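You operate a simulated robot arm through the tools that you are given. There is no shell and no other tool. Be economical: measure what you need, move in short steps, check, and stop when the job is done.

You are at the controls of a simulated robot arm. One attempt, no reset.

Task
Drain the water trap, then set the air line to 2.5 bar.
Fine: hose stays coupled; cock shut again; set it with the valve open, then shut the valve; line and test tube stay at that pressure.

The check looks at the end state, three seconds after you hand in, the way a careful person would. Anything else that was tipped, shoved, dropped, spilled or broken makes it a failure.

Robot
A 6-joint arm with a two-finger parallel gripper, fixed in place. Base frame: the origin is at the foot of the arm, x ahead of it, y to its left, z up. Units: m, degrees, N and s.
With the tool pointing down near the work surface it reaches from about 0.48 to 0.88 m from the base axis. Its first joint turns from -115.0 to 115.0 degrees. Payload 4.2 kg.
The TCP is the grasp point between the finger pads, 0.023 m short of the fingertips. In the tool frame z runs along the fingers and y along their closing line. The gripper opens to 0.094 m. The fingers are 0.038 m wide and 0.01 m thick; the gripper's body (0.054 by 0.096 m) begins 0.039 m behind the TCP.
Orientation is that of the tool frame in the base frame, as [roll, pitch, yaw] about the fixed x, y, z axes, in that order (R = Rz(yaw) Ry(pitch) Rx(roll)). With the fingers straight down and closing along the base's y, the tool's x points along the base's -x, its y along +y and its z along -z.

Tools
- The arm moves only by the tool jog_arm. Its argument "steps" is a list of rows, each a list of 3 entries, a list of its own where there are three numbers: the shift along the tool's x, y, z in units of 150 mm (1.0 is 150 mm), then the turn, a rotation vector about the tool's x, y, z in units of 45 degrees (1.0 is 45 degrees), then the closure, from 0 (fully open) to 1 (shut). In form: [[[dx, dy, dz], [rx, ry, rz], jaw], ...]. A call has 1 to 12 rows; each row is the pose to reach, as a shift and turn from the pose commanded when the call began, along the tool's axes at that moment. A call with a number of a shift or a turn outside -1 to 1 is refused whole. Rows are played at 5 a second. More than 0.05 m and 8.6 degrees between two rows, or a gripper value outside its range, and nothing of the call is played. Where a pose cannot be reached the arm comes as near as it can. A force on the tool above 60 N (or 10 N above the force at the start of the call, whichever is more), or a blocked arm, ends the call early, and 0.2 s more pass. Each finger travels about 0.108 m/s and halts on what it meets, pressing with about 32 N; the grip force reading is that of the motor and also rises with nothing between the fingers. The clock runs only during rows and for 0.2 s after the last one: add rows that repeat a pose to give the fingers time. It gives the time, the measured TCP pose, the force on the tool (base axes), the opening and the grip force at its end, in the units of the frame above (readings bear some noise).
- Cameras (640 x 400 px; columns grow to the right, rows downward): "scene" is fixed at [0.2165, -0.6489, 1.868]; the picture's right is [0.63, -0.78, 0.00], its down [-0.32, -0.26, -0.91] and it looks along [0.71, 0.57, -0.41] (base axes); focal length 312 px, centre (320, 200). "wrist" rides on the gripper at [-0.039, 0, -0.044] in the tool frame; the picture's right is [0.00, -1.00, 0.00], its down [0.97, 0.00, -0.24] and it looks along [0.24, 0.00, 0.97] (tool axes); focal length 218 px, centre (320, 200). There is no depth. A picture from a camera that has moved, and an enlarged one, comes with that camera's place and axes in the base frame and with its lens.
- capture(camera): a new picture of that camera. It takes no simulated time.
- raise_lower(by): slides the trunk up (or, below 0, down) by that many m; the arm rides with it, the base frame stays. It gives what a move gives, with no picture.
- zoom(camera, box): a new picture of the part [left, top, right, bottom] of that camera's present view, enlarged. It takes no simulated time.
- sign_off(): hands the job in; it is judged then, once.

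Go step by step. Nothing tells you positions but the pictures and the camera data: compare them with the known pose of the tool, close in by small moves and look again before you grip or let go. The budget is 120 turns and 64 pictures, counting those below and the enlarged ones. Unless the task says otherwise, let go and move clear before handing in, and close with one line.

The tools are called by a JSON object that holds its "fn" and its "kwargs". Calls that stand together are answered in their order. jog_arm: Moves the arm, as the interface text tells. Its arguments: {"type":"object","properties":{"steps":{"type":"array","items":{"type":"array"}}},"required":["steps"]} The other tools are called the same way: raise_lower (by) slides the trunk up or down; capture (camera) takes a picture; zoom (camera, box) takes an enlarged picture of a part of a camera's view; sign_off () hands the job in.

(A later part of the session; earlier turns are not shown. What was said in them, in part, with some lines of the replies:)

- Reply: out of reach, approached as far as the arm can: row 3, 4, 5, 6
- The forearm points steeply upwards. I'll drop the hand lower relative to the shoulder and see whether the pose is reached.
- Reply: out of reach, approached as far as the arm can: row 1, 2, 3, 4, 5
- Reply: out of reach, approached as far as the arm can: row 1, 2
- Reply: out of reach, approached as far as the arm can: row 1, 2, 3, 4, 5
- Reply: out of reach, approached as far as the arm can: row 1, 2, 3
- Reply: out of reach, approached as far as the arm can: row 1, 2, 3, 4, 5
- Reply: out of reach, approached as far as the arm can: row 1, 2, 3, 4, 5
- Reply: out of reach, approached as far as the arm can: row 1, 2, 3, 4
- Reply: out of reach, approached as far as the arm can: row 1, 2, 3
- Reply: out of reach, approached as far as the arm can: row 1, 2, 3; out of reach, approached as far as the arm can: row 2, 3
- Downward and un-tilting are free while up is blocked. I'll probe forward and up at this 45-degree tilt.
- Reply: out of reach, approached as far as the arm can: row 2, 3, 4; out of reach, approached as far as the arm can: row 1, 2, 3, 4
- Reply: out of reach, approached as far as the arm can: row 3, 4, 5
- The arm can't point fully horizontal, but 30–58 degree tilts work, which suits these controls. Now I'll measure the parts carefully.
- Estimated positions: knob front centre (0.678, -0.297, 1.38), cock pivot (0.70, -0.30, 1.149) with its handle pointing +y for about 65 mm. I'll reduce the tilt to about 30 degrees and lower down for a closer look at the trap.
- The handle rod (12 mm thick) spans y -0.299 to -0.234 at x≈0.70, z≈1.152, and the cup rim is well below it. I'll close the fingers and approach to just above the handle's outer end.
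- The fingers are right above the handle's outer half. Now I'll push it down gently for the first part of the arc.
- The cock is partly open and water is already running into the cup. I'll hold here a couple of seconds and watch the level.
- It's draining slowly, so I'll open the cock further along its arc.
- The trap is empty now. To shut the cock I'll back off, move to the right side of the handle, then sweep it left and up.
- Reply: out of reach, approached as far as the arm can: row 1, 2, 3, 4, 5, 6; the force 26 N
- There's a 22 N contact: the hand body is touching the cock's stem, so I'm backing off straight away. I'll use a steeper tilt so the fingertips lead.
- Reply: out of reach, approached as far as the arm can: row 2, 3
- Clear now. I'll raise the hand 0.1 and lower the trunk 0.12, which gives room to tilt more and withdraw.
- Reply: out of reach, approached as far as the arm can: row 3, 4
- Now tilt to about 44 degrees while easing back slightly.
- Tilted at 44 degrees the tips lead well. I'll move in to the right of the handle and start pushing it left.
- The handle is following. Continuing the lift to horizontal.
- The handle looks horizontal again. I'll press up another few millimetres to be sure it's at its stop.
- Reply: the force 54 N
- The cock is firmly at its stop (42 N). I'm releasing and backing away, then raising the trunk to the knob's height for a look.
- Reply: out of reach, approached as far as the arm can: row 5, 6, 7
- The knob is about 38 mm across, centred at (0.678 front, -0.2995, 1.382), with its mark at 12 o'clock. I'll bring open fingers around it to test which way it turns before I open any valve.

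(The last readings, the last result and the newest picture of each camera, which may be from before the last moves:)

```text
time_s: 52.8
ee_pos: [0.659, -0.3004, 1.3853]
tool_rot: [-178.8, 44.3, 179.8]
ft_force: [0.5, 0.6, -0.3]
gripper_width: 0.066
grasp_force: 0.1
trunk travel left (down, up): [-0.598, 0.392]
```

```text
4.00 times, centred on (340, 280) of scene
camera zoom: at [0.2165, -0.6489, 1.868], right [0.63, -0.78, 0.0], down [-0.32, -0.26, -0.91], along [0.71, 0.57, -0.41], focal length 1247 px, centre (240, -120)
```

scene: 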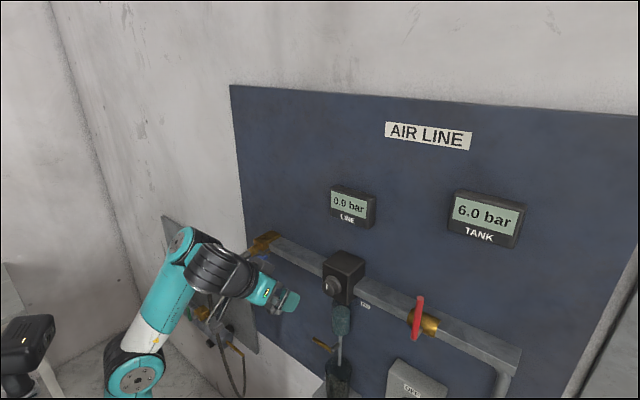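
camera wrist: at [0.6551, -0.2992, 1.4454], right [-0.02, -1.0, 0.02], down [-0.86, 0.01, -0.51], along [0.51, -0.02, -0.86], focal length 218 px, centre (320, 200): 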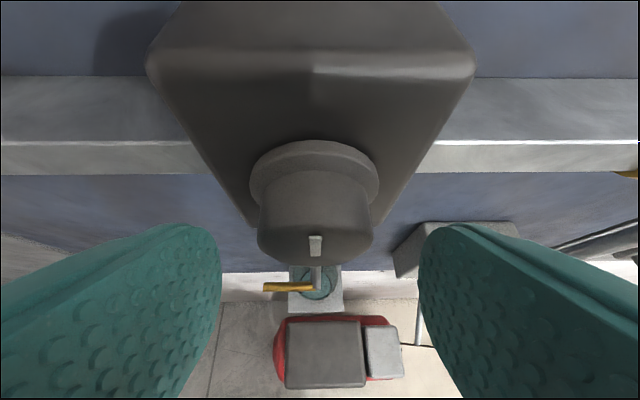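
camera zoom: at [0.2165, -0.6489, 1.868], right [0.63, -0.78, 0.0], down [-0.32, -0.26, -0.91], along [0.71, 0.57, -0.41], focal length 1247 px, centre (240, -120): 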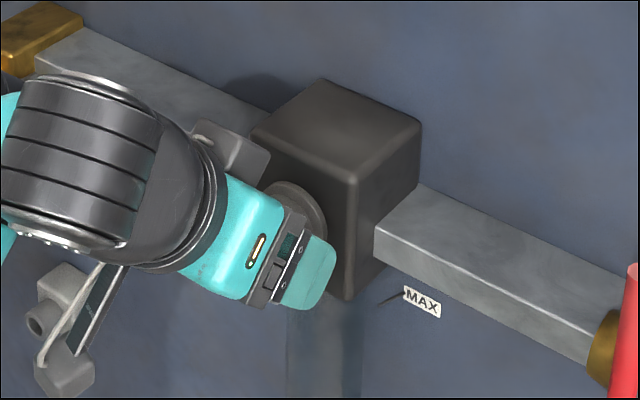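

Well centred: the knob spans x 0.672–0.690 and the fingertips stop just short of the collar. I'll grip it and try a small counter-clockwise turn to test for the low stop.

{"fn": "jog_arm", "kwargs": {"steps": [[[0, 0.007, 0], [0, 0, 0], 0.7], [[0, 0.007, 0], [0, 0, 0], 0.7], [[0, 0.007, 0], [0, 0, 0], 0.7], [[0, 0.007, 0], [0.08, 0, -0.078], 0.7], [[0, 0.007, 0], [0.159, 0, -0.155], 0.7]]}}

{"fn": "capture", "kwargs": {"camera": "wrist"}}

```text
time_s: 54.0
ee_pos: [0.6599, -0.2976, 1.385]
tool_rot: [-164.9, 43.3, -170.5]
ft_force: [-2.1, 14.3, 1.9]
gripper_width: 0.036
grasp_force: 44.8
trunk travel left (down, up): [-0.598, 0.392]
```

```text
27 pictures are left
camera wrist: at [0.6552, -0.2856, 1.4448], right [-0.02, -0.98, 0.19], down [-0.86, -0.08, -0.5], along [0.5, -0.17, -0.85], focal length 218 px, centre (320, 200)
```

wrist: 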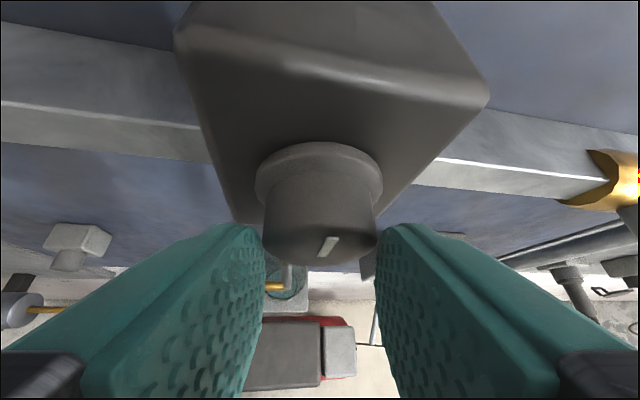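

The knob didn't follow, so it seems to be at its low stop. I'll turn it slightly clockwise to confirm it turns that way (valve is still shut).

{"fn": "jog_arm", "kwargs": {"steps": [[[0, 0, 0], [-0.106, 0, 0.103], 0.7], [[0, 0, 0], [-0.212, 0, 0.206], 0.7], [[0, 0, 0], [-0.318, 0, 0.31], 0.7], [[0, 0, 0], [-0.39, 0, 0.38], 0.7]]}}

{"fn": "capture", "kwargs": {"camera": "wrist"}}

```text
time_s: 55.0
ee_pos: [0.6606, -0.2991, 1.3799]
tool_rot: [164.2, 44.2, 165.1]
ft_force: [-38.2, -40.7, -2.5]
gripper_width: 0.0371
grasp_force: 45.4
out of reach, approached as far as the arm can: row 3, 4
trunk travel left (down, up): [-0.598, 0.392]
stopped in row 4: the force on the tool passed its limit (the readings are from after the stop); the commanded pose is now the measured one
```

```text
26 pictures are left
camera wrist: at [0.6537, -0.3093, 1.4374], right [-0.07, -0.98, -0.19], down [-0.85, 0.16, -0.51], along [0.53, 0.13, -0.84], focal length 218 px, centre (320, 200)
```

wrist: 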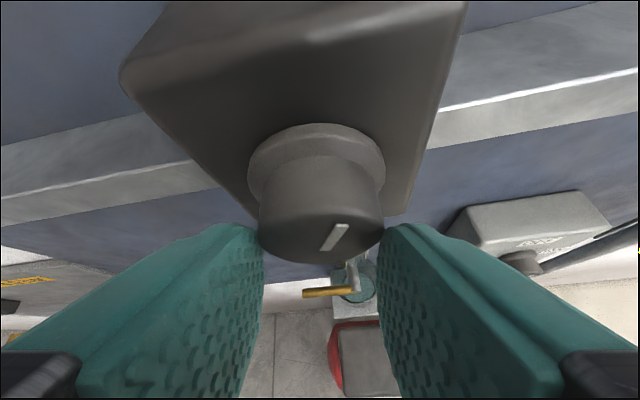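

The knob turns clockwise with my grip, so counter-clockwise is the low stop and it now sits about 25° up from zero. I'll let go, back off and square the tool up before going to the red valve.

{"fn": "jog_arm", "kwargs": {"steps": [[[0, 0, 0], [0, 0, 0], 0.3], [[0, 0, 0], [0, 0, 0], 0.3], [[0.06, 0, -0.058], [0, 0, 0], 0.3], [[0.16, 0, -0.155], [0, 0, 0], 0.3], [[0.26, 0, -0.25], [0.1, 0, -0.1], 0.3], [[0.3, 0, -0.29], [0.243, 0, -0.237], 0.3], [[0.3, 0, -0.29], [0.243, 0, -0.237], 1]]}}

{"fn": "raise_lower", "kwargs": {"by": 0.12}}

```text
refused: row 6 steps farther than a row can; nothing moved
```

```text
time_s: 55.4
ee_pos: [0.6636, -0.2989, 1.3812]
tool_rot: [164.5, 43.4, 165.1]
ft_force: [-30.5, -33.6, -16.3]
gripper_width: 0.0376
grasp_force: 44.9
trunk travel left (down, up): [-0.606, 0.384]
stopped: the force on the tool passed its limit (the readings are from after the stop); the commanded pose is now the measured one
```

The jog was refused and the trunk started moving while I was still gripping. It stopped at once on the force limit, after about 8 mm. I'll release the knob now and check for damage.

{"fn": "jog_arm", "kwargs": {"steps": [[[0, 0, 0], [0, 0, 0], 0.3], [[0, 0, 0], [0, 0, 0], 0.3], [[0.06, 0, -0.058], [0, 0, 0], 0.3], [[0.16, 0, -0.155], [0, 0, 0], 0.3], [[0.26, 0, -0.25], [0.1, 0, -0.1], 0.3], [[0.3, 0, -0.29], [0.2, 0, -0.195], 0.3], [[0.3, 0, -0.29], [0.243, 0, -0.237], 1]]}}

{"fn": "capture", "kwargs": {"camera": "scene"}}

```text
time_s: 57.0
ee_pos: [0.6094, -0.2929, 1.3961]
tool_rot: [-174.3, 44.1, -179.6]
ft_force: [0.5, 1.1, -0.6]
gripper_width: 0.0
grasp_force: 21.0
out of reach, approached as far as the arm can: row 5, 6, 7
trunk travel left (down, up): [-0.606, 0.384]
```

```text
25 pictures are left
```

scene: 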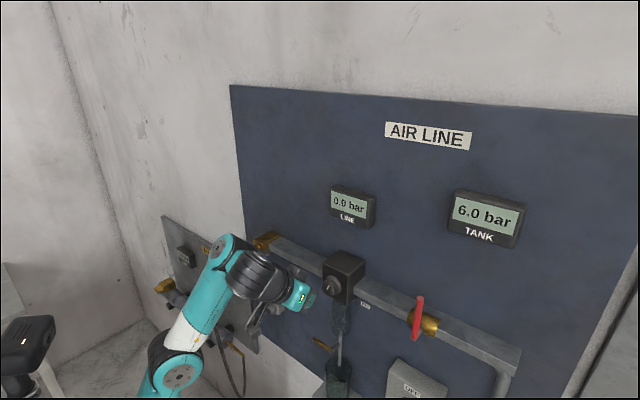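

Nothing looks disturbed. I'll reduce the tilt to about 30° and fix the roll.

{"fn": "jog_arm", "kwargs": {"steps": [[[0, 0, 0], [-0.06, 0.16, 0.04], 1], [[0, 0, 0], [-0.08, 0.31, 0.06], 1], [[0, 0, 0], [-0.08, 0.31, 0.06], 1]]}}

```text
time_s: 57.8
ee_pos: [0.6095, -0.2927, 1.3965]
tool_rot: [179.6, 30.4, 176.3]
ft_force: [0.0, -0.2, -0.4]
gripper_width: 0.0001
grasp_force: 32.0
trunk travel left (down, up): [-0.606, 0.384]
```

Next I'll raise the trunk and move sideways towards the red valve.

{"fn": "raise_lower", "kwargs": {"by": 0.12}}

{"fn": "jog_arm", "kwargs": {"steps": [[[0, -0.25, 0], [-0.018, 0, -0.03], 1], [[0, -0.5, 0], [-0.036, 0, -0.061], 1], [[0, -0.75, 0], [-0.036, 0, -0.061], 1], [[0, -1, 0], [-0.036, 0, -0.061], 1], [[0, -1, 0], [-0.036, 0, -0.061], 1]]}}

```text
time_s: 59.3
ee_pos: [0.6102, -0.2928, 1.5157]
tool_rot: [179.6, 30.5, 176.3]
ft_force: [-0.5, -0.8, -0.2]
gripper_width: 0.0
grasp_force: 32.2
trunk travel left (down, up): [-0.726, 0.264]
```

```text
time_s: 60.5
ee_pos: [0.5864, -0.4093, 1.4671]
tool_rot: [179.6, 30.5, 179.4]
ft_force: [0.1, -1.4, -0.7]
gripper_width: 0.0
grasp_force: 32.4
out of reach, approached as far as the arm can: row 2, 3, 4, 5
trunk travel left (down, up): [-0.726, 0.264]
```

I hit the outer limit, so I'll raise the trunk more and continue sideways and down.

{"fn": "raise_lower", "kwargs": {"by": 0.1}}

{"fn": "jog_arm", "kwargs": {"steps": [[[0.08, -0.25, 0.14], [0, 0, 0], 1], [[0.16, -0.5, 0.28], [0, 0, 0], 1], [[0.2, -0.75, 0.35], [0, 0, 0], 1], [[0.2, -1, 0.35], [0, 0, 0], 1], [[0.2, -1, 0.35], [0, 0, 0], 1]]}}

{"fn": "capture", "kwargs": {"camera": "wrist"}}

```text
time_s: 61.8
ee_pos: [0.586, -0.4082, 1.5688]
tool_rot: [179.6, 30.5, 179.4]
ft_force: [-0.2, -1.6, 0.1]
gripper_width: 0.0001
grasp_force: 32.1
trunk travel left (down, up): [-0.826, 0.164]
```

```text
time_s: 63.0
ee_pos: [0.5785, -0.4902, 1.4966]
tool_rot: [179.9, 30.5, 179.4]
ft_force: [-0.6, 0.6, 0.7]
gripper_width: 0.0
grasp_force: 32.3
out of reach, approached as far as the arm can: row 1, 2, 3, 4, 5
trunk travel left (down, up): [-0.826, 0.164]
```

```text
24 pictures are left
camera wrist: at [0.5883, -0.4903, 1.5548], right [-0.01, -1.0, 0.0], down [-0.96, 0.01, -0.29], along [0.29, 0.0, -0.96], focal length 218 px, centre (320, 200)
```

wrist: 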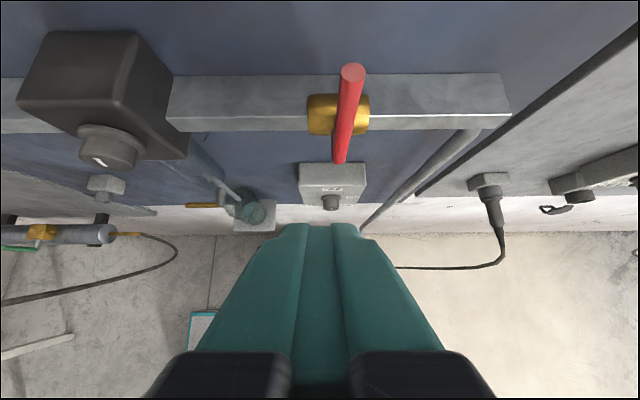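

Clear view: the red lever is vertical at (0.69, -0.51), z 1.36–1.46. I'll raise the trunk to gain outward reach, then come down on the lever's right side.

{"fn": "raise_lower", "kwargs": {"by": 0.15}}

{"fn": "jog_arm", "kwargs": {"steps": [[[0.1, -0.15, 0.24], [0, 0, 0], 1], [[0.2, -0.3, 0.48], [0, 0, 0], 1], [[0.3, -0.45, 0.72], [0, 0, 0], 1], [[0.41, -0.5, 0.96], [0, 0, 0], 1], [[0.41, -0.5, 0.96], [0, 0, 0], 1]]}}

```text
time_s: 64.8
ee_pos: [0.5784, -0.4891, 1.6465]
tool_rot: [179.9, 30.5, 179.4]
ft_force: [-0.3, 0.1, 0.5]
gripper_width: 0.0001
grasp_force: 31.7
trunk travel left (down, up): [-0.976, 0.014]
```

```text
time_s: 66.0
ee_pos: [0.5973, -0.5658, 1.4909]
tool_rot: [180.0, 30.5, 179.4]
ft_force: [1.2, 0.1, -0.2]
gripper_width: 0.0
grasp_force: 32.3
trunk travel left (down, up): [-0.976, 0.014]
```

Reached. Moving in to the right of the lever.

{"fn": "jog_arm", "kwargs": {"steps": [[[-0.09, 0.03, 0.2], [0, 0, 0], 1], [[-0.18, 0.06, 0.4], [0, 0, 0], 1], [[-0.27, 0.1, 0.593], [0, 0, 0], 1], [[-0.27, 0.1, 0.593], [0, 0, 0], 1]]}}

{"fn": "capture", "kwargs": {"camera": "wrist"}}

```text
time_s: 67.0
ee_pos: [0.6422, -0.5346, 1.4694]
tool_rot: [178.6, 28.7, 179.4]
ft_force: [-0.6, -0.2, 0.6]
gripper_width: 0.0002
grasp_force: 31.8
out of reach, approached as far as the arm can: row 1, 2, 3, 4
trunk travel left (down, up): [-0.976, 0.014]
```

```text
23 pictures are left
camera wrist: at [0.6542, -0.536, 1.5272], right [0.0, -1.0, -0.02], down [-0.97, 0.01, -0.26], along [0.26, 0.02, -0.97], focal length 218 px, centre (320, 200)
```

wrist: 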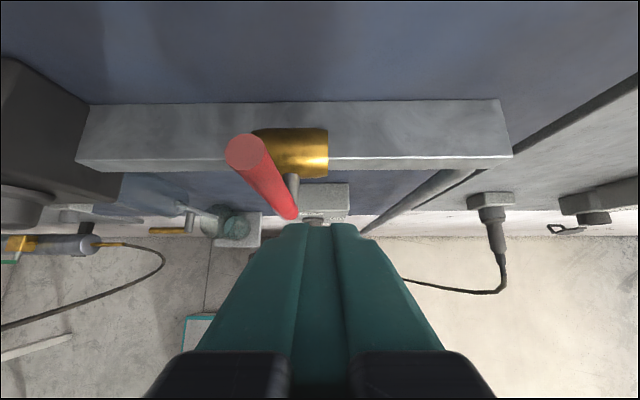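

The far reach limits the tilt here, so I'll drop the tilt to about 15° to gain extension.

{"fn": "raise_lower", "kwargs": {"by": -0.002}}

{"fn": "jog_arm", "kwargs": {"steps": [[[0, -0.03, 0], [0, 0.16, 0], 1], [[0, -0.067, 0], [0, 0.31, 0], 1], [[-0.015, -0.067, 0.1], [0, 0.31, 0], 1], [[-0.03, -0.067, 0.2], [0, 0.31, 0], 1], [[-0.03, -0.067, 0.2], [0, 0.31, 0], 1]]}}

```text
time_s: 67.5
ee_pos: [0.6429, -0.5359, 1.4669]
tool_rot: [178.8, 28.8, 179.4]
ft_force: [-0.6, 0.6, -0.5]
gripper_width: 0.0
grasp_force: 31.6
trunk travel left (down, up): [-0.974, 0.016]
```

```text
time_s: 68.7
ee_pos: [0.6609, -0.5451, 1.4439]
tool_rot: [178.9, 14.9, 179.8]
ft_force: [0.4, 1.2, -0.2]
gripper_width: 0.0
grasp_force: 32.2
trunk travel left (down, up): [-0.974, 0.016]
```

In position. Now push the lever left by about 30° and check that it yields and what the line reads.

{"fn": "jog_arm", "kwargs": {"steps": [[[-0.045, 0, 0.053], [0, 0, 0], 1], [[-0.089, 0, 0.107], [0, 0, 0], 1], [[-0.089, 0.06, 0.107], [0, 0, 0], 1], [[-0.089, 0.113, 0.107], [0, 0, 0], 1], [[-0.092, 0.16, 0.1], [0, 0, 0], 1], [[-0.092, 0.2, 0.094], [0, 0, 0], 1]]}}

{"fn": "capture", "kwargs": {"camera": "scene"}}

```text
time_s: 70.1
ee_pos: [0.6774, -0.5146, 1.4325]
tool_rot: [178.9, 14.8, 179.7]
ft_force: [-0.3, -0.2, 0.0]
gripper_width: 0.0
grasp_force: 32.1
out of reach, approached as far as the arm can: row 2
trunk travel left (down, up): [-0.974, 0.016]
```

```text
22 pictures are left
```

scene: 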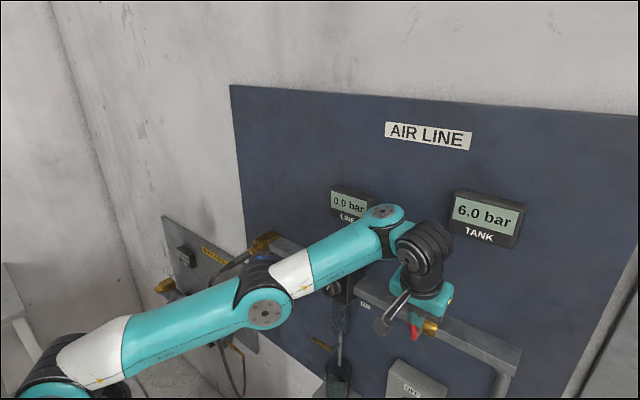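

The lever moves freely to the left, so I'll carry on around to horizontal.

{"fn": "jog_arm", "kwargs": {"steps": [[[-0.005, 0.087, -0.019], [0, 0, 0], 1], [[0, 0.15, 0], [0, 0, 0], 1], [[0.005, 0.21, 0.019], [0, 0, 0], 1], [[0.015, 0.265, 0.06], [0, 0, 0], 1], [[0.029, 0.32, 0.109], [0, 0, 0], 1], [[0.046, 0.36, 0.175], [0, 0, 0], 1], [[0.062, 0.393, 0.23], [0, 0, 0], 1]]}}

{"fn": "capture", "kwargs": {"camera": "scene"}}

{"fn": "capture", "kwargs": {"camera": "wrist"}}

```text
time_s: 71.7
ee_pos: [0.6957, -0.4749, 1.414]
tool_rot: [178.8, 14.8, 179.7]
ft_force: [0.3, -0.5, 0.5]
gripper_width: 0.0
grasp_force: 32.0
out of reach, approached as far as the arm can: row 4, 5, 6, 7
trunk travel left (down, up): [-0.974, 0.016]
```

```text
21 pictures are left
```

scene: 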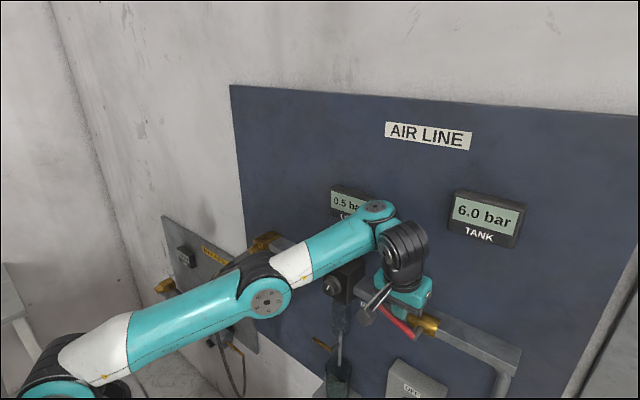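

```text
20 pictures are left
camera wrist: at [0.7212, -0.4754, 1.4663], right [0.0, -1.0, -0.02], down [-1.0, 0.0, -0.02], along [0.02, 0.02, -1.0], focal length 218 px, centre (320, 200)
```

wrist: 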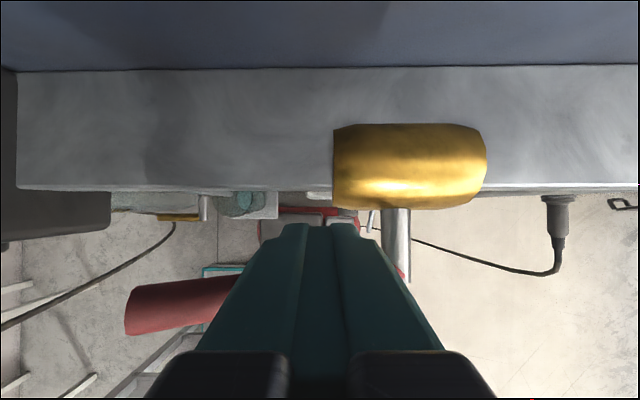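

The line reads 0.5 bar, so the valve is passing and the knob's scale is gentle (about 0.5 bar at 25°). I'll lift off, adjust the trunk for reach, and then finish pushing the lever to horizontal.

{"fn": "jog_arm", "kwargs": {"steps": [[[-0.003, 0, -0.15], [0, 0, 0], 1], [[-0.006, 0, -0.3], [0, 0, 0], 1], [[-0.006, 0, -0.41], [0, 0, 0], 1], [[-0.006, 0, -0.41], [0, 0, 0], 1]]}}

{"fn": "raise_lower", "kwargs": {"by": -0.05}}

```text
time_s: 72.7
ee_pos: [0.6799, -0.4766, 1.4724]
tool_rot: [178.9, 14.9, 179.7]
ft_force: [-0.5, 0.3, 0.5]
gripper_width: 0.0001
grasp_force: 32.0
trunk travel left (down, up): [-0.974, 0.016]
```

```text
time_s: 73.6
ee_pos: [0.6801, -0.4766, 1.4243]
tool_rot: [178.9, 14.9, 179.7]
ft_force: [-0.4, 0.3, -0.4]
gripper_width: 0.0003
grasp_force: 31.7
trunk travel left (down, up): [-0.924, 0.066]
```

Now press down near the lever's outer half to bring it fully horizontal.

{"fn": "jog_arm", "kwargs": {"steps": [[[0.02, 0.06, 0], [0, 0, 0], 1], [[0.03, 0.11, 0.05], [0, 0, 0], 1], [[0.05, 0.11, 0.11], [0, 0, 0], 1], [[0.064, 0.11, 0.162], [0, 0, 0], 1], [[0.065, 0.11, 0.17], [0, 0, 0], 1]]}}

{"fn": "capture", "kwargs": {"camera": "wrist"}}

```text
time_s: 74.8
ee_pos: [0.6833, -0.4658, 1.4017]
tool_rot: [178.8, 14.7, 179.7]
ft_force: [0.1, -0.1, 0.5]
gripper_width: 0.0
grasp_force: 31.8
out of reach, approached as far as the arm can: row 3, 4, 5
trunk travel left (down, up): [-0.924, 0.066]
```

```text
19 pictures are left
camera wrist: at [0.7086, -0.4656, 1.4545], right [0.0, -1.0, -0.02], down [-1.0, 0.0, -0.02], along [0.02, 0.02, -1.0], focal length 218 px, centre (320, 200)
```

wrist: 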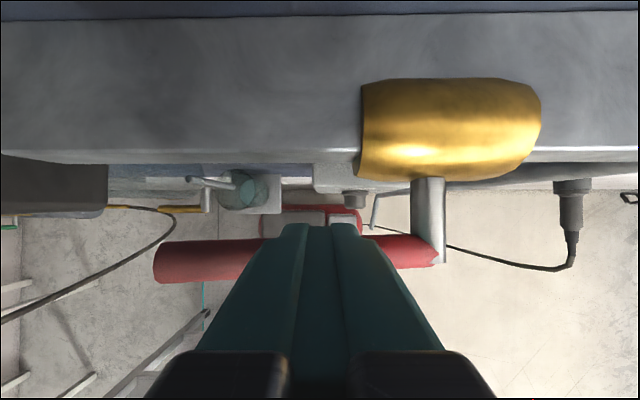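

Almost horizontal. A few millimetres of straight trunk descent will finish it.

{"fn": "raise_lower", "kwargs": {"by": -0.006}}

{"fn": "capture", "kwargs": {"camera": "scene"}}

```text
time_s: 75.3
ee_pos: [0.6836, -0.4637, 1.3956]
tool_rot: [178.8, 14.8, 179.7]
ft_force: [0.0, 0.4, 1.0]
gripper_width: 0.0002
grasp_force: 32.6
trunk travel left (down, up): [-0.918, 0.072]
```

```text
18 pictures are left
```

scene: 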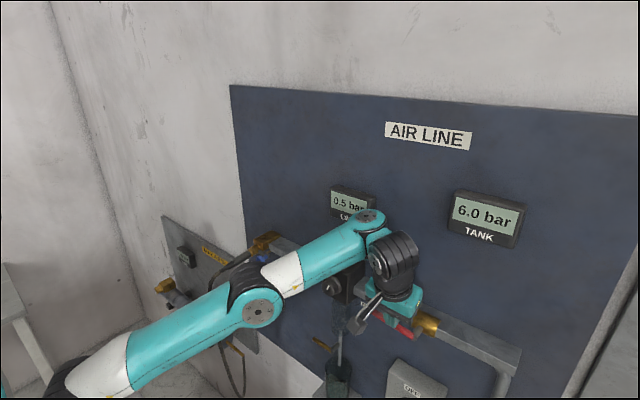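

{"fn": "raise_lower", "kwargs": {"by": -0.005}}

```text
time_s: 75.9
ee_pos: [0.6846, -0.4652, 1.3905]
tool_rot: [178.9, 14.8, 179.7]
ft_force: [0.3, -0.3, -0.1]
gripper_width: 0.0001
grasp_force: 31.9
trunk travel left (down, up): [-0.913, 0.077]
```

The lever now lies along the pipe. I'll lift off and head back towards the knob.

{"fn": "jog_arm", "kwargs": {"steps": [[[-0.06, 0, -0.22], [0, 0, 0], 1], [[-0.12, 0, -0.45], [0, 0, 0], 1], [[-0.1, 0.2, -0.7], [0, 0, 0], 1], [[-0.05, 0.45, -0.9], [0, 0, 0], 1], [[0, 0.7, -1], [0, 0, 0], 1], [[0, 0.9, -1], [0, 0, 0], 1], [[0, 0.9, -1], [0, 0, 0], 1]]}}

```text
time_s: 77.5
ee_pos: [0.6442, -0.3314, 1.5409]
tool_rot: [178.9, 14.8, 179.7]
ft_force: [0.8, 0.6, 0.1]
gripper_width: 0.0
grasp_force: 32.2
trunk travel left (down, up): [-0.913, 0.077]
```

Raising the hand and tilting to about 36° here, well above the regulator.

{"fn": "jog_arm", "kwargs": {"steps": [[[0, 0.07, -0.25], [0, -0.1, 0], 0.3], [[0.01, 0.14, -0.5], [0, -0.2, 0], 0.3], [[0.02, 0.2, -0.7], [0, -0.33, 0], 0.3], [[0.02, 0.2, -0.7], [0, -0.467, 0], 0.3], [[0.02, 0.2, -0.7], [0, -0.467, 0], 0.3]]}}

```text
time_s: 78.7
ee_pos: [0.6199, -0.3078, 1.6507]
tool_rot: [178.5, 35.8, 179.3]
ft_force: [0.2, 0.5, 0.2]
gripper_width: 0.0657
grasp_force: 0.0
out of reach, approached as far as the arm can: row 4, 5
trunk travel left (down, up): [-0.913, 0.077]
```

Now lower the trunk so the hand arrives at knob height, in front of it.

{"fn": "raise_lower", "kwargs": {"by": -0.263}}

{"fn": "capture", "kwargs": {"camera": "wrist"}}

{"fn": "zoom", "kwargs": {"camera": "scene", "box": [140, 180, 460, 380]}}

```text
time_s: 81.4
ee_pos: [0.62, -0.308, 1.3875]
tool_rot: [178.7, 35.7, 179.2]
ft_force: [0.4, 0.9, -0.5]
gripper_width: 0.0658
grasp_force: 0.1
trunk travel left (down, up): [-0.65, 0.34]
```

```text
17 pictures are left
camera wrist: at [0.6242, -0.3088, 1.4465], right [0.0, -1.0, -0.02], down [-0.93, 0.01, -0.37], along [0.37, 0.02, -0.93], focal length 218 px, centre (320, 200)
```

wrist: 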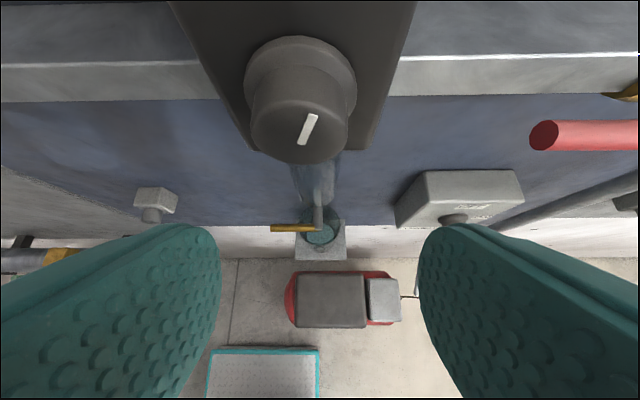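

```text
2.00 times, centred on (300, 280) of scene
camera zoom: at [0.2165, -0.6489, 1.868], right [0.63, -0.78, 0.0], down [-0.32, -0.26, -0.91], along [0.71, 0.57, -0.41], focal length 624 px, centre (360, 40)
```

zoom: 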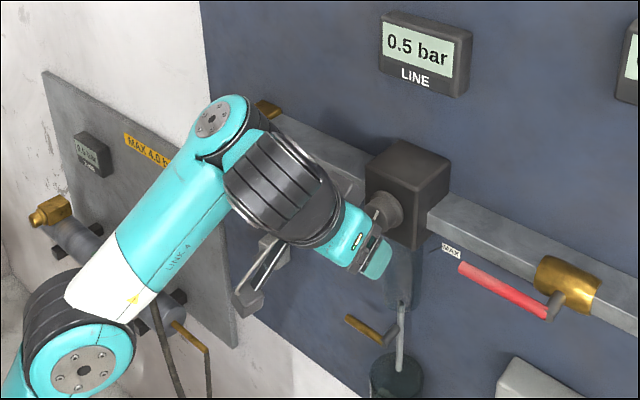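

LINE reads 0.5 bar with the lever lying along the pipe. I'll pre-turn the hand 20° counter-clockwise and slide in around the knob with open fingers.

{"fn": "jog_arm", "kwargs": {"steps": [[[0, 0.047, 0], [0.12, 0, -0.087], 0.3], [[0, 0.047, 0], [0.24, 0, -0.173], 0.3], [[0, 0.047, 0], [0.36, 0, -0.26], 0.3], [[-0.07, 0.05, 0.05], [0.36, 0, -0.26], 0.3], [[-0.14, 0.055, 0.1], [0.36, 0, -0.26], 0.3], [[-0.219, 0.055, 0.158], [0.36, 0, -0.26], 0.3], [[-0.219, 0.055, 0.158], [0.36, 0, -0.26], 0.3]]}}

{"fn": "capture", "kwargs": {"camera": "wrist"}}

```text
time_s: 83.0
ee_pos: [0.6634, -0.3014, 1.3937]
tool_rot: [-157.3, 33.4, -166.9]
ft_force: [0.5, -0.8, -0.8]
gripper_width: 0.0658
grasp_force: 0.0
out of reach, approached as far as the arm can: row 1, 2, 3, 4, 5, 6, 7
trunk travel left (down, up): [-0.65, 0.34]
```

```text
15 pictures are left
camera wrist: at [0.6686, -0.2821, 1.4496], right [0.0, -0.95, 0.32], down [-0.93, -0.12, -0.35], along [0.37, -0.3, -0.88], focal length 218 px, centre (320, 200)
```

wrist: 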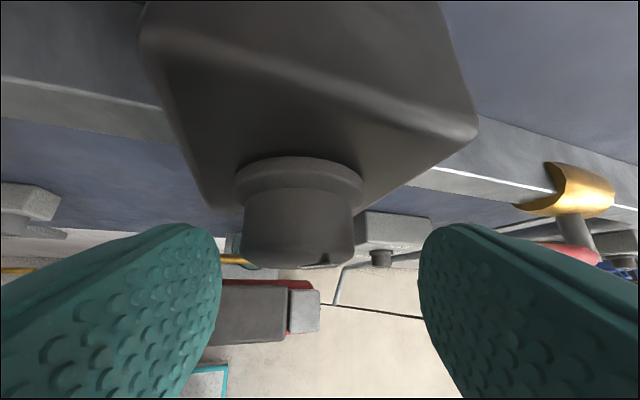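

The hand sits about 6 mm high at the inner limit. A small trunk descent corrects that and gives some margin.

{"fn": "raise_lower", "kwargs": {"by": -0.012}}

{"fn": "jog_arm", "kwargs": {"steps": [[[0.0, 0.0, 0], [0, 0, 0], 0.3], [[-0.012, 0.007, -0.02], [0, 0, 0], 0.3], [[-0.012, 0.007, -0.035], [0, 0, 0], 0.3]]}}

```text
time_s: 83.6
ee_pos: [0.6631, -0.3017, 1.3822]
tool_rot: [-157.3, 33.4, -166.9]
ft_force: [0.2, -0.2, 0.7]
gripper_width: 0.0658
grasp_force: 0.0
trunk travel left (down, up): [-0.638, 0.352]
```

```text
time_s: 84.4
ee_pos: [0.6623, -0.2992, 1.3864]
tool_rot: [-157.2, 33.4, -166.9]
ft_force: [0.4, 0.1, -0.2]
gripper_width: 0.0659
grasp_force: 0.1
trunk travel left (down, up): [-0.638, 0.352]
```

Aligned. Grip the knob and turn it 30° clockwise.

{"fn": "jog_arm", "kwargs": {"steps": [[[0, 0, 0], [0, 0, 0], 0.7], [[0, 0, 0], [0, 0, 0], 0.7], [[0, 0, 0], [0, 0, 0], 0.7], [[0, 0, 0], [-0.108, 0, 0.078], 0.7], [[0, 0, 0], [-0.216, 0, 0.156], 0.7], [[0, 0, 0], [-0.324, 0, 0.234], 0.7], [[0, 0, 0], [-0.432, 0, 0.312], 0.7], [[0, 0, 0], [-0.54, 0, 0.39], 0.7]]}}

{"fn": "zoom", "kwargs": {"camera": "scene", "box": [140, 180, 460, 380]}}

```text
time_s: 86.2
ee_pos: [0.6607, -0.3018, 1.3841]
tool_rot: [166.7, 35.0, 171.6]
ft_force: [20.5, -24.2, 23.1]
gripper_width: 0.0369
grasp_force: 44.4
trunk travel left (down, up): [-0.638, 0.352]
```

```text
2.00 times, centred on (300, 280) of scene
camera zoom: at [0.2165, -0.6489, 1.868], right [0.63, -0.78, 0.0], down [-0.32, -0.26, -0.91], along [0.71, 0.57, -0.41], focal length 624 px, centre (360, 40)
```

zoom: 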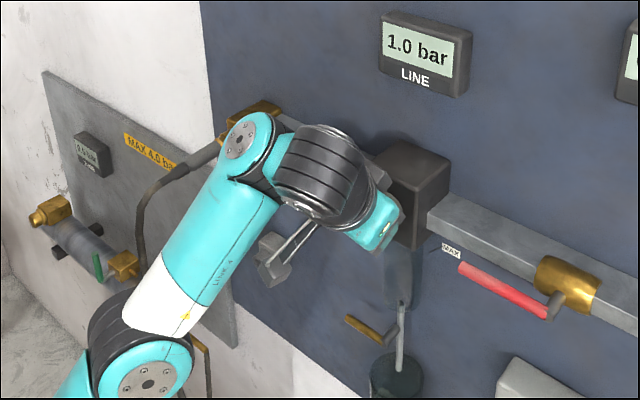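

1.0 bar, so roughly 60° per bar. I'll turn a little further, then open, swing back and re-grip for the next stroke.

{"fn": "jog_arm", "kwargs": {"steps": [[[0, 0, 0], [-0.108, 0, 0.078], 0.7], [[0, 0, 0], [-0.216, 0, 0.156], 0.7], [[0, 0, 0], [-0.216, 0, 0.156], 0.4], [[0, 0, 0], [-0.216, 0, 0.156], 0.4], [[0, 0, 0], [-0.09, 0, 0.065], 0.4], [[0, 0, 0], [0.036, 0, -0.026], 0.4], [[0, 0, 0], [0.162, 0, -0.117], 0.4], [[0, 0, 0], [0.288, 0, -0.208], 0.4], [[0, 0, 0], [0.414, 0, -0.299], 0.4], [[0, 0, 0], [0.541, 0, -0.389], 0.4], [[0, 0, 0], [0.541, 0, -0.389], 0.4]]}}

{"fn": "capture", "kwargs": {"camera": "wrist"}}

```text
time_s: 87.3
ee_pos: [0.6656, -0.25, 1.3628]
tool_rot: [156.9, 31.3, 164.6]
ft_force: [-21.2, 15.5, -19.4]
gripper_width: 0.0533
grasp_force: 0.0
out of reach, approached as far as the arm can: row 1, 2, 3, 4, 5
trunk travel left (down, up): [-0.638, 0.352]
stopped in row 5: the force on the tool passed its limit (the readings are from after the stop); the commanded pose is now the measured one
```

```text
13 pictures are left
camera wrist: at [0.6709, -0.2688, 1.4173], right [-0.05, -0.94, -0.34], down [-0.94, 0.16, -0.32], along [0.35, 0.3, -0.89], focal length 218 px, centre (320, 200)
```

wrist: 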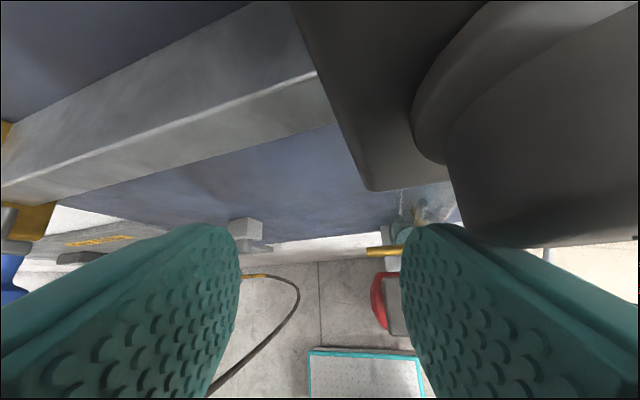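

The hand slipped off to the left of the knob when the arm ran out of reach. I'm backing straight out and will check the gauge.

{"fn": "jog_arm", "kwargs": {"steps": [[[0.08, 0.04, -0.06], [0, 0, 0], 0.4], [[0.17, 0.04, -0.11], [0, 0, 0], 0.4], [[0.25, 0.02, -0.17], [0, 0, 0], 0.4], [[0.33, 0, -0.226], [0, 0, 0], 0.4]]}}

{"fn": "zoom", "kwargs": {"camera": "scene", "box": [140, 180, 460, 380]}}

```text
time_s: 88.3
ee_pos: [0.6171, -0.2449, 1.3816]
tool_rot: [157.6, 31.3, 164.9]
ft_force: [-0.1, -0.5, -0.9]
gripper_width: 0.0562
grasp_force: 0.2
out of reach, approached as far as the arm can: row 2, 3, 4
trunk travel left (down, up): [-0.638, 0.352]
```

```text
2.00 times, centred on (300, 280) of scene
camera zoom: at [0.2165, -0.6489, 1.868], right [0.63, -0.78, 0.0], down [-0.32, -0.26, -0.91], along [0.71, 0.57, -0.41], focal length 624 px, centre (360, 40)
```

zoom: 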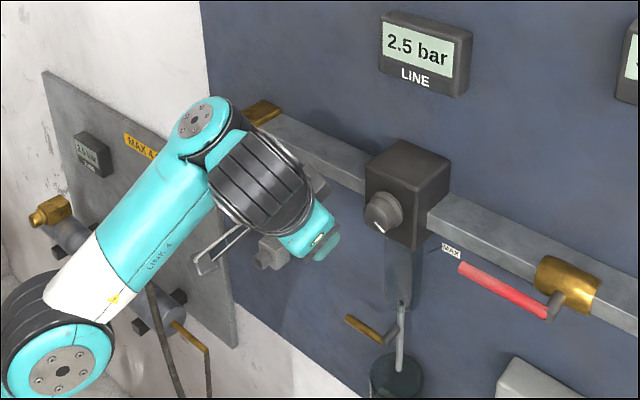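

The slip dragged the knob, and the line now reads 2.5 bar. I'll check the gauges up close to see whether it's steady.

{"fn": "jog_arm", "kwargs": {"steps": [[[0, 0, 0], [0, 0, 0], 0.4], [[0, 0, 0], [0, 0, 0], 0.4], [[0, 0, 0], [0, 0, 0], 0.4], [[0, 0, 0], [0, 0, 0], 0.4], [[0, 0, 0], [0, 0, 0], 0.4], [[0, 0, 0], [0, 0, 0], 0.4]]}}

{"fn": "zoom", "kwargs": {"camera": "scene", "box": [170, 180, 390, 300]}}

```text
time_s: 89.7
ee_pos: [0.6159, -0.2452, 1.3821]
tool_rot: [157.7, 31.3, 164.9]
ft_force: [-0.7, -0.3, -0.1]
gripper_width: 0.0564
grasp_force: 0.1
trunk travel left (down, up): [-0.638, 0.352]
```

```text
2.91 times, centred on (280, 240) of scene
camera zoom: at [0.2165, -0.6489, 1.868], right [0.63, -0.78, 0.0], down [-0.32, -0.26, -0.91], along [0.71, 0.57, -0.41], focal length 907 px, centre (436, 84)
```

zoom: 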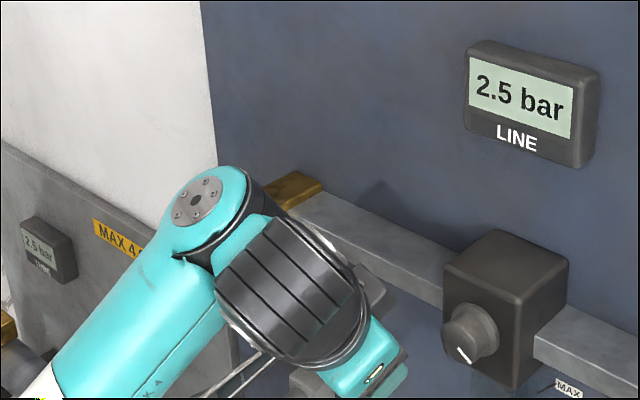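

Line and tube both read a steady 2.5 bar. The slip happened to leave the knob at the right setting, so I won't touch it again. Next I'll unroll the hand, close the fingers, and go shut the red lever.

{"fn": "jog_arm", "kwargs": {"steps": [[[0, 0, 0], [0.134, -0.008, -0.092], 1], [[0, 0, 0], [0.268, -0.015, -0.184], 1], [[0, 0, 0], [0.403, -0.023, -0.276], 1], [[0, 0, 0], [0.403, -0.023, -0.276], 1]]}}

```text
time_s: 90.7
ee_pos: [0.6197, -0.2465, 1.3909]
tool_rot: [-177.3, 34.5, 179.1]
ft_force: [-0.2, -0.2, 0.4]
gripper_width: 0.0001
grasp_force: 31.6
out of reach, approached as far as the arm can: row 2, 3, 4
trunk travel left (down, up): [-0.638, 0.352]
```

Raise the trunk and shift right, staying in front of the knob.

{"fn": "raise_lower", "kwargs": {"by": 0.08}}

{"fn": "jog_arm", "kwargs": {"steps": [[[0, -0.25, 0], [0, 0, 0], 1], [[0, -0.5, 0], [0, 0, 0], 1], [[0.06, -0.75, 0.08], [0, 0, 0], 1], [[0.12, -1, 0.16], [0, 0, 0], 1], [[0.12, -1, 0.16], [0, 0, 0], 1]]}}

```text
time_s: 91.8
ee_pos: [0.6202, -0.2463, 1.47]
tool_rot: [-177.5, 34.5, 179.1]
ft_force: [-0.6, -0.3, -0.2]
gripper_width: 0.0
grasp_force: 32.0
trunk travel left (down, up): [-0.718, 0.272]
```

```text
time_s: 93.0
ee_pos: [0.611, -0.3989, 1.4473]
tool_rot: [-177.4, 34.5, 179.1]
ft_force: [-0.6, -0.3, 0.1]
gripper_width: 0.0
grasp_force: 32.1
trunk travel left (down, up): [-0.718, 0.272]
```

Now down in front of the lever to just below its height, staying clear in x.

{"fn": "jog_arm", "kwargs": {"steps": [[[0.06, -0.07, 0.17], [0, 0, 0], 1], [[0.12, -0.14, 0.34], [0, 0, 0], 1], [[0.18, -0.21, 0.51], [0, 0, 0], 1], [[0.226, -0.273, 0.67], [0, 0, 0], 1], [[0.226, -0.273, 0.67], [0, 0, 0], 1]]}}

{"fn": "capture", "kwargs": {"camera": "wrist"}}

```text
time_s: 94.2
ee_pos: [0.6466, -0.4529, 1.3563]
tool_rot: [-177.3, 34.5, 179.0]
ft_force: [-0.1, 0.9, 0.9]
gripper_width: 0.0
grasp_force: 31.5
out of reach, approached as far as the arm can: row 3, 4, 5
trunk travel left (down, up): [-0.718, 0.272]
```

```text
10 pictures are left
camera wrist: at [0.6531, -0.4504, 1.4152], right [-0.04, -1.0, 0.04], down [-0.94, 0.03, -0.35], along [0.35, -0.05, -0.94], focal length 218 px, centre (320, 200)
```

wrist: 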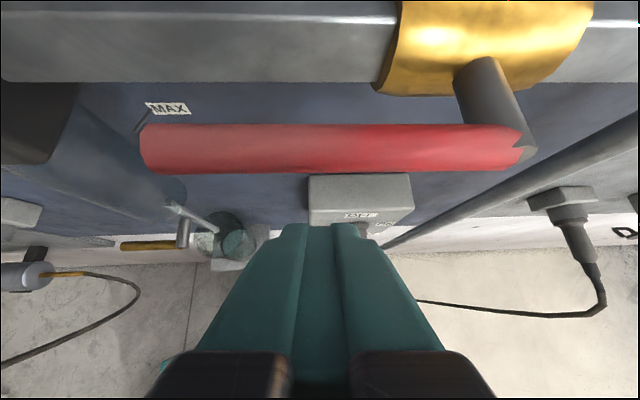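

The lever is horizontal at z≈1.361 and runs to y≈-0.41. I'll drop 16 mm and slip the fingertips under it.

{"fn": "raise_lower", "kwargs": {"by": -0.016}}

{"fn": "jog_arm", "kwargs": {"steps": [[[-0.045, 0.02, 0.023], [0, 0, 0], 1], [[-0.09, 0.047, 0.046], [0, 0, 0], 1], [[-0.135, 0.047, 0.068], [0, 0, 0], 1], [[-0.135, 0.047, 0.068], [0, 0, 0], 1]]}}

{"fn": "capture", "kwargs": {"camera": "wrist"}}

```text
time_s: 94.9
ee_pos: [0.6462, -0.4524, 1.3401]
tool_rot: [-177.5, 34.4, 179.1]
ft_force: [-0.5, -0.5, 0.0]
gripper_width: 0.0
grasp_force: 31.9
trunk travel left (down, up): [-0.702, 0.288]
```

```text
time_s: 95.9
ee_pos: [0.6704, -0.4465, 1.343]
tool_rot: [-177.4, 34.4, 179.1]
ft_force: [-0.1, 0.1, -1.1]
gripper_width: 0.0002
grasp_force: 32.0
trunk travel left (down, up): [-0.702, 0.288]
```

```text
9 pictures are left
camera wrist: at [0.6758, -0.444, 1.4022], right [-0.04, -1.0, 0.04], down [-0.94, 0.03, -0.35], along [0.35, -0.05, -0.94], focal length 218 px, centre (320, 200)
```

wrist: 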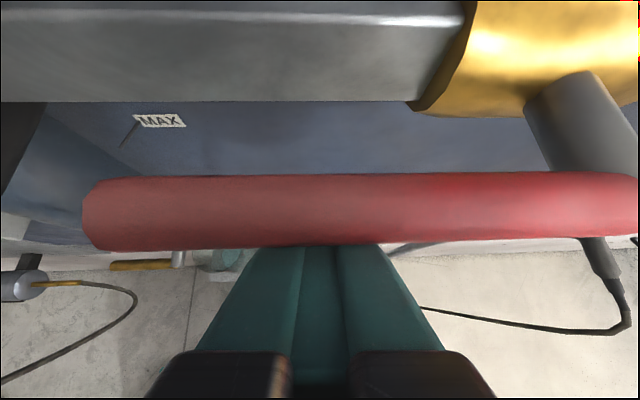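

The fingertips are under the lever. A straight trunk rise will lift it through the first half.

{"fn": "raise_lower", "kwargs": {"by": 0.05}}

{"fn": "jog_arm", "kwargs": {"steps": [[[0.0, -0.03, 0.0], [0, 0, 0], 1], [[0, -0.06, 0], [0, 0, 0], 1], [[0, -0.09, 0], [0, 0, 0], 1]]}}

{"fn": "capture", "kwargs": {"camera": "wrist"}}

```text
time_s: 96.8
ee_pos: [0.6698, -0.4467, 1.3944]
tool_rot: [-177.4, 34.5, 179.0]
ft_force: [-0.6, 0.7, 1.1]
gripper_width: 0.0
grasp_force: 32.0
trunk travel left (down, up): [-0.752, 0.238]
```

```text
time_s: 97.6
ee_pos: [0.6675, -0.4563, 1.3938]
tool_rot: [-177.4, 34.5, 179.0]
ft_force: [-0.2, -0.5, 1.2]
gripper_width: 0.0
grasp_force: 32.0
out of reach, approached as far as the arm can: row 3
trunk travel left (down, up): [-0.752, 0.238]
```

```text
8 pictures are left
camera wrist: at [0.6733, -0.4551, 1.4515], right [-0.04, -1.0, 0.04], down [-0.94, 0.03, -0.35], along [0.35, -0.05, -0.94], focal length 218 px, centre (320, 200)
```

wrist: 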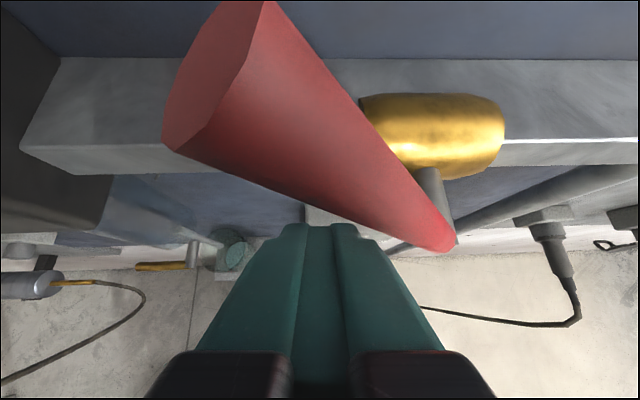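

The lever is around 50° up. I'll raise the trunk slightly, ease the tilt to gain reach, and keep pushing right.

{"fn": "raise_lower", "kwargs": {"by": 0.015}}

{"fn": "jog_arm", "kwargs": {"steps": [[[0.01, 0, 0.015], [0, 0.12, 0], 1], [[0.03, 0, 0.04], [0, 0.25, 0], 1], [[0.04, -0.04, 0.06], [0, 0.35, 0], 1], [[0.04, -0.08, 0.06], [0, 0.35, 0], 1], [[0.04, -0.13, 0.06], [0, 0.35, 0], 1]]}}

```text
time_s: 98.2
ee_pos: [0.6683, -0.4574, 1.4086]
tool_rot: [-177.4, 34.5, 179.1]
ft_force: [-2.2, 0.7, 0.9]
gripper_width: 0.0
grasp_force: 32.5
trunk travel left (down, up): [-0.767, 0.223]
```

```text
time_s: 99.4
ee_pos: [0.6644, -0.4674, 1.398]
tool_rot: [-177.5, 18.9, 178.3]
ft_force: [0.0, 6.2, 12.6]
gripper_width: 0.0
grasp_force: 32.2
out of reach, approached as far as the arm can: row 5
trunk travel left (down, up): [-0.767, 0.223]
```

There's a 12 N upward force, so the hand body may be resting on the lever's end. I'll raise slightly and look.

{"fn": "raise_lower", "kwargs": {"by": 0.012}}

{"fn": "zoom", "kwargs": {"camera": "scene", "box": [320, 180, 480, 360]}}

{"fn": "capture", "kwargs": {"camera": "wrist"}}

```text
time_s: 100.0
ee_pos: [0.6665, -0.4694, 1.408]
tool_rot: [-177.7, 18.6, 178.3]
ft_force: [0.3, 0.0, -0.1]
gripper_width: 0.0
grasp_force: 32.2
trunk travel left (down, up): [-0.779, 0.211]
```

```text
2.22 times, centred on (400, 270) of scene
camera zoom: at [0.2165, -0.6489, 1.868], right [0.63, -0.78, 0.0], down [-0.32, -0.26, -0.91], along [0.71, 0.57, -0.41], focal length 693 px, centre (142, 44)
```

zoom: 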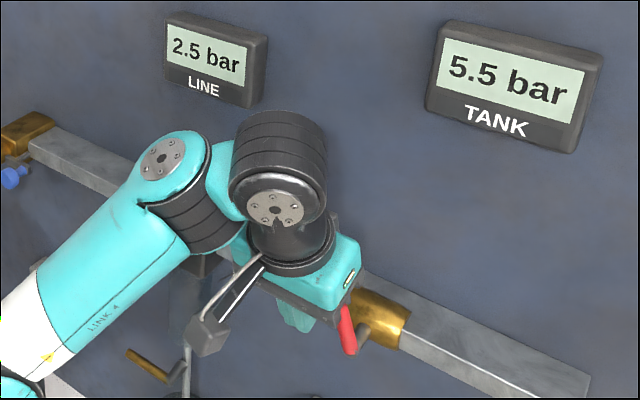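

```text
6 pictures are left
camera wrist: at [0.6881, -0.4681, 1.463], right [-0.04, -1.0, 0.04], down [-1.0, 0.04, -0.08], along [0.08, -0.04, -1.0], focal length 218 px, centre (320, 200)
```

wrist: 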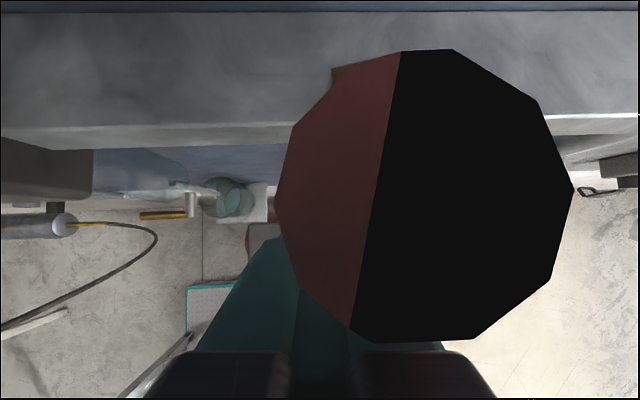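

The camera housing was sitting above the lever's tip, and the lever is now about 70° up. LINE still reads 2.5. I'll rise clear above it, then come down on its left side higher up, the same clearance that worked for opening.

{"fn": "raise_lower", "kwargs": {"by": 0.1}}

{"fn": "jog_arm", "kwargs": {"steps": [[[0, 0.1, 0], [0, 0, 0], 1], [[0.03, 0.12, 0.15], [0, 0, 0], 1], [[0.06, 0.12, 0.3], [0, 0, 0], 1], [[0.103, 0.12, 0.4], [0, 0, 0], 1], [[0.103, 0.12, 0.493], [0, 0, 0], 1], [[0.103, 0.12, 0.493], [0, 0, 0], 1]]}}

```text
time_s: 101.3
ee_pos: [0.666, -0.4696, 1.5084]
tool_rot: [-177.7, 18.6, 178.3]
ft_force: [-0.6, -0.7, -0.6]
gripper_width: 0.0001
grasp_force: 32.4
trunk travel left (down, up): [-0.879, 0.111]
```

```text
time_s: 102.8
ee_pos: [0.6768, -0.4536, 1.433]
tool_rot: [-177.5, 18.7, 178.3]
ft_force: [1.0, -0.3, -0.3]
gripper_width: 0.0001
grasp_force: 31.7
trunk travel left (down, up): [-0.879, 0.111]
```

No contact coming down. Now push the lever right towards vertical.

{"fn": "jog_arm", "kwargs": {"steps": [[[0, -0.05, 0], [0, 0, 0], 1], [[0, -0.1, 0], [0, 0, 0], 1], [[0, -0.15, 0], [0, 0, 0], 1], [[0, -0.2, 0], [0, 0, 0], 1], [[0, -0.24, 0], [0, 0, 0], 1]]}}

```text
time_s: 104.0
ee_pos: [0.6756, -0.49, 1.4343]
tool_rot: [-177.7, 18.6, 178.3]
ft_force: [-0.1, 4.8, -1.6]
gripper_width: 0.0001
grasp_force: 32.2
trunk travel left (down, up): [-0.879, 0.111]
```

{"fn": "jog_arm", "kwargs": {"steps": [[[0, -0.015, 0], [0, 0, 0], 1], [[0, -0.03, 0], [0, 0, 0], 1]]}}

```text
time_s: 104.5
ee_pos: [0.6745, -0.491, 1.436]
tool_rot: [-177.8, 18.6, 178.5]
ft_force: [-2.5, 26.6, -5.2]
gripper_width: 0.0001
grasp_force: 32.2
trunk travel left (down, up): [-0.879, 0.111]
```

It's at a firm stop (27 N). I'll check the lever and gauges.

{"fn": "capture", "kwargs": {"camera": "wrist"}}

```text
5 pictures are left
camera wrist: at [0.697, -0.4898, 1.4897], right [-0.04, -1.0, 0.04], down [-1.0, 0.04, -0.08], along [0.08, -0.04, -1.0], focal length 218 px, centre (320, 200)
```

wrist: 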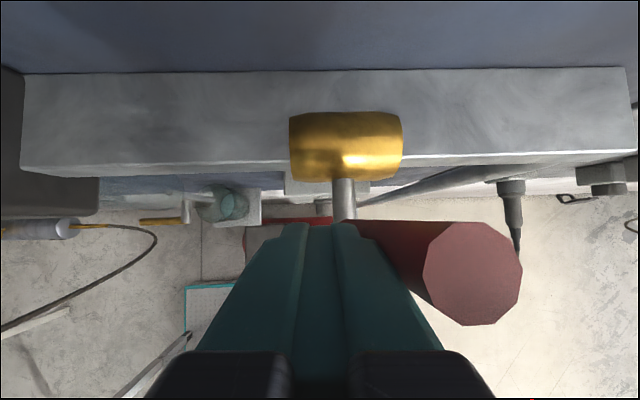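

The lever's top is at y≈-0.511, directly above its pivot, so it's vertical and shut. I'll ease off left, then lift clear.

{"fn": "jog_arm", "kwargs": {"steps": [[[0, 0.05, 0], [0, 0, 0], 1], [[0, 0.12, 0], [0, 0, 0], 1], [[-0.05, 0.15, -0.2], [0, 0, 0], 1], [[-0.08, 0.2, -0.45], [0, 0, 0], 1], [[0, 0.3, -0.7], [0, 0, 0], 1], [[0.1, 0.4, -0.8], [0, 0, 0], 1], [[0.1, 0.4, -0.8], [0, 0, 0], 1]]}}

{"fn": "zoom", "kwargs": {"camera": "scene", "box": [140, 170, 540, 400]}}

```text
time_s: 106.2
ee_pos: [0.6241, -0.4284, 1.5428]
tool_rot: [-177.7, 18.6, 178.2]
ft_force: [0.5, -0.6, 0.5]
gripper_width: 0.0
grasp_force: 31.8
trunk travel left (down, up): [-0.879, 0.111]
```

```text
1.60 times, centred on (340, 285) of scene
camera zoom: at [0.2165, -0.6489, 1.868], right [0.63, -0.78, 0.0], down [-0.32, -0.26, -0.91], along [0.71, 0.57, -0.41], focal length 499 px, centre (288, 64)
```

zoom: 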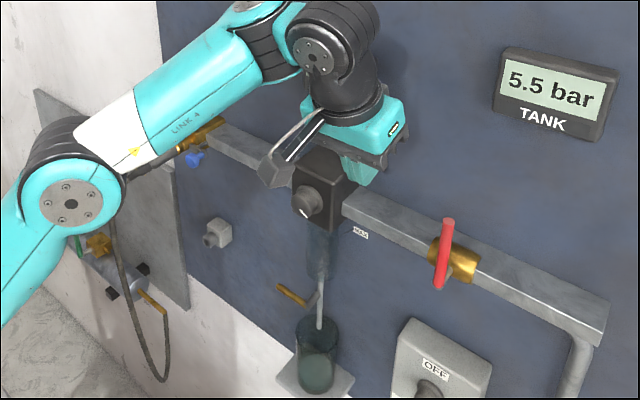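

All controls look right; the arm hides the LINE gauge. I'll move back and let a few seconds pass, then read the gauges.

{"fn": "jog_arm", "kwargs": {"steps": [[[0.1, 0.2, 0], [0, 0, 0], 0.5], [[0.25, 0.4, 0], [0, 0, 0], 0.5], [[0.4, 0.6, 0], [0, 0, 0], 0.5], [[0.5, 0.8, 0], [0, 0, 0], 0.5], [[0.5, 1, 0], [0, 0, 0], 0.5], [[0.5, 1, 0], [0, 0, 0], 0.5], [[0.5, 1, 0], [0, 0, 0], 0.5], [[0.5, 1, 0], [0, 0, 0], 0.5], [[0.5, 1, 0], [0, 0, 0], 0.5]]}}

{"fn": "capture", "kwargs": {"camera": "scene"}}

```text
time_s: 108.2
ee_pos: [0.576, -0.2863, 1.5613]
tool_rot: [-177.7, 18.4, 178.3]
ft_force: [-0.9, 0.2, -0.1]
gripper_width: 0.0468
grasp_force: 0.2
out of reach, approached as far as the arm can: row 2, 3, 4, 5, 6, 7, 8, 9
trunk travel left (down, up): [-0.879, 0.111]
```

```text
3 pictures are left
```

scene: 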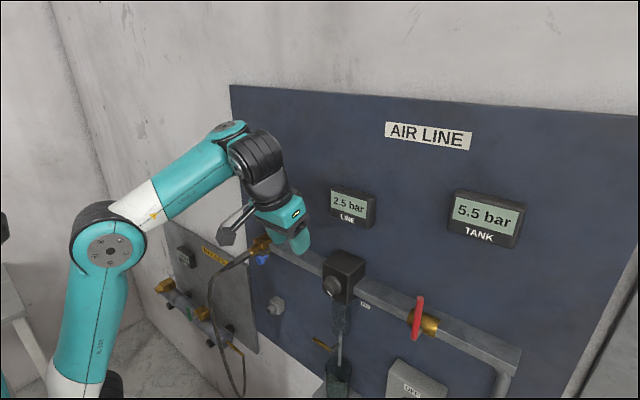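

The line reads 2.5 bar with the lever upright, the cock shut, the hose coupled and the arm clear. One last close look at both gauges.

{"fn": "zoom", "kwargs": {"camera": "scene", "box": [160, 180, 400, 300]}}

{"fn": "zoom", "kwargs": {"camera": "scene", "box": [300, 260, 460, 400]}}

```text
2.67 times, centred on (280, 240) of scene
camera zoom: at [0.2165, -0.6489, 1.868], right [0.63, -0.78, 0.0], down [-0.32, -0.26, -0.91], along [0.71, 0.57, -0.41], focal length 831 px, centre (427, 93)
```

zoom: 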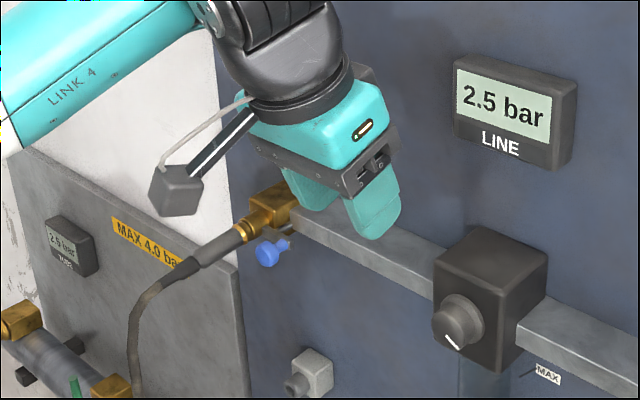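

```text
2.86 times, centred on (380, 330) of scene
camera zoom: at [0.2165, -0.6489, 1.868], right [0.63, -0.78, 0.0], down [-0.32, -0.26, -0.91], along [0.71, 0.57, -0.41], focal length 891 px, centre (149, -171)
```

zoom: 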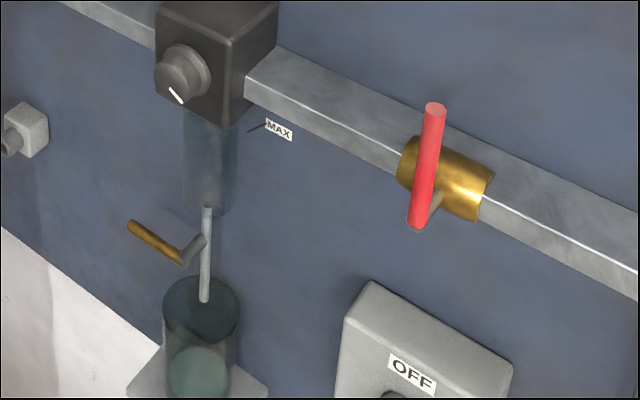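

Line and tube both hold 2.5 bar. The trap is empty, the cock and red valve are shut, and the hose is coupled, so I'm handing in.

{"fn": "sign_off", "kwargs": {}}

```text
The job is handed in.
```

The trap is drained and its cock shut, and the line and test tube hold 2.5 bar with the red valve shut and the hose coupled; the last part of the knob's turn to 2.5 bar came from the gripper slipping off it, not a controlled turn.
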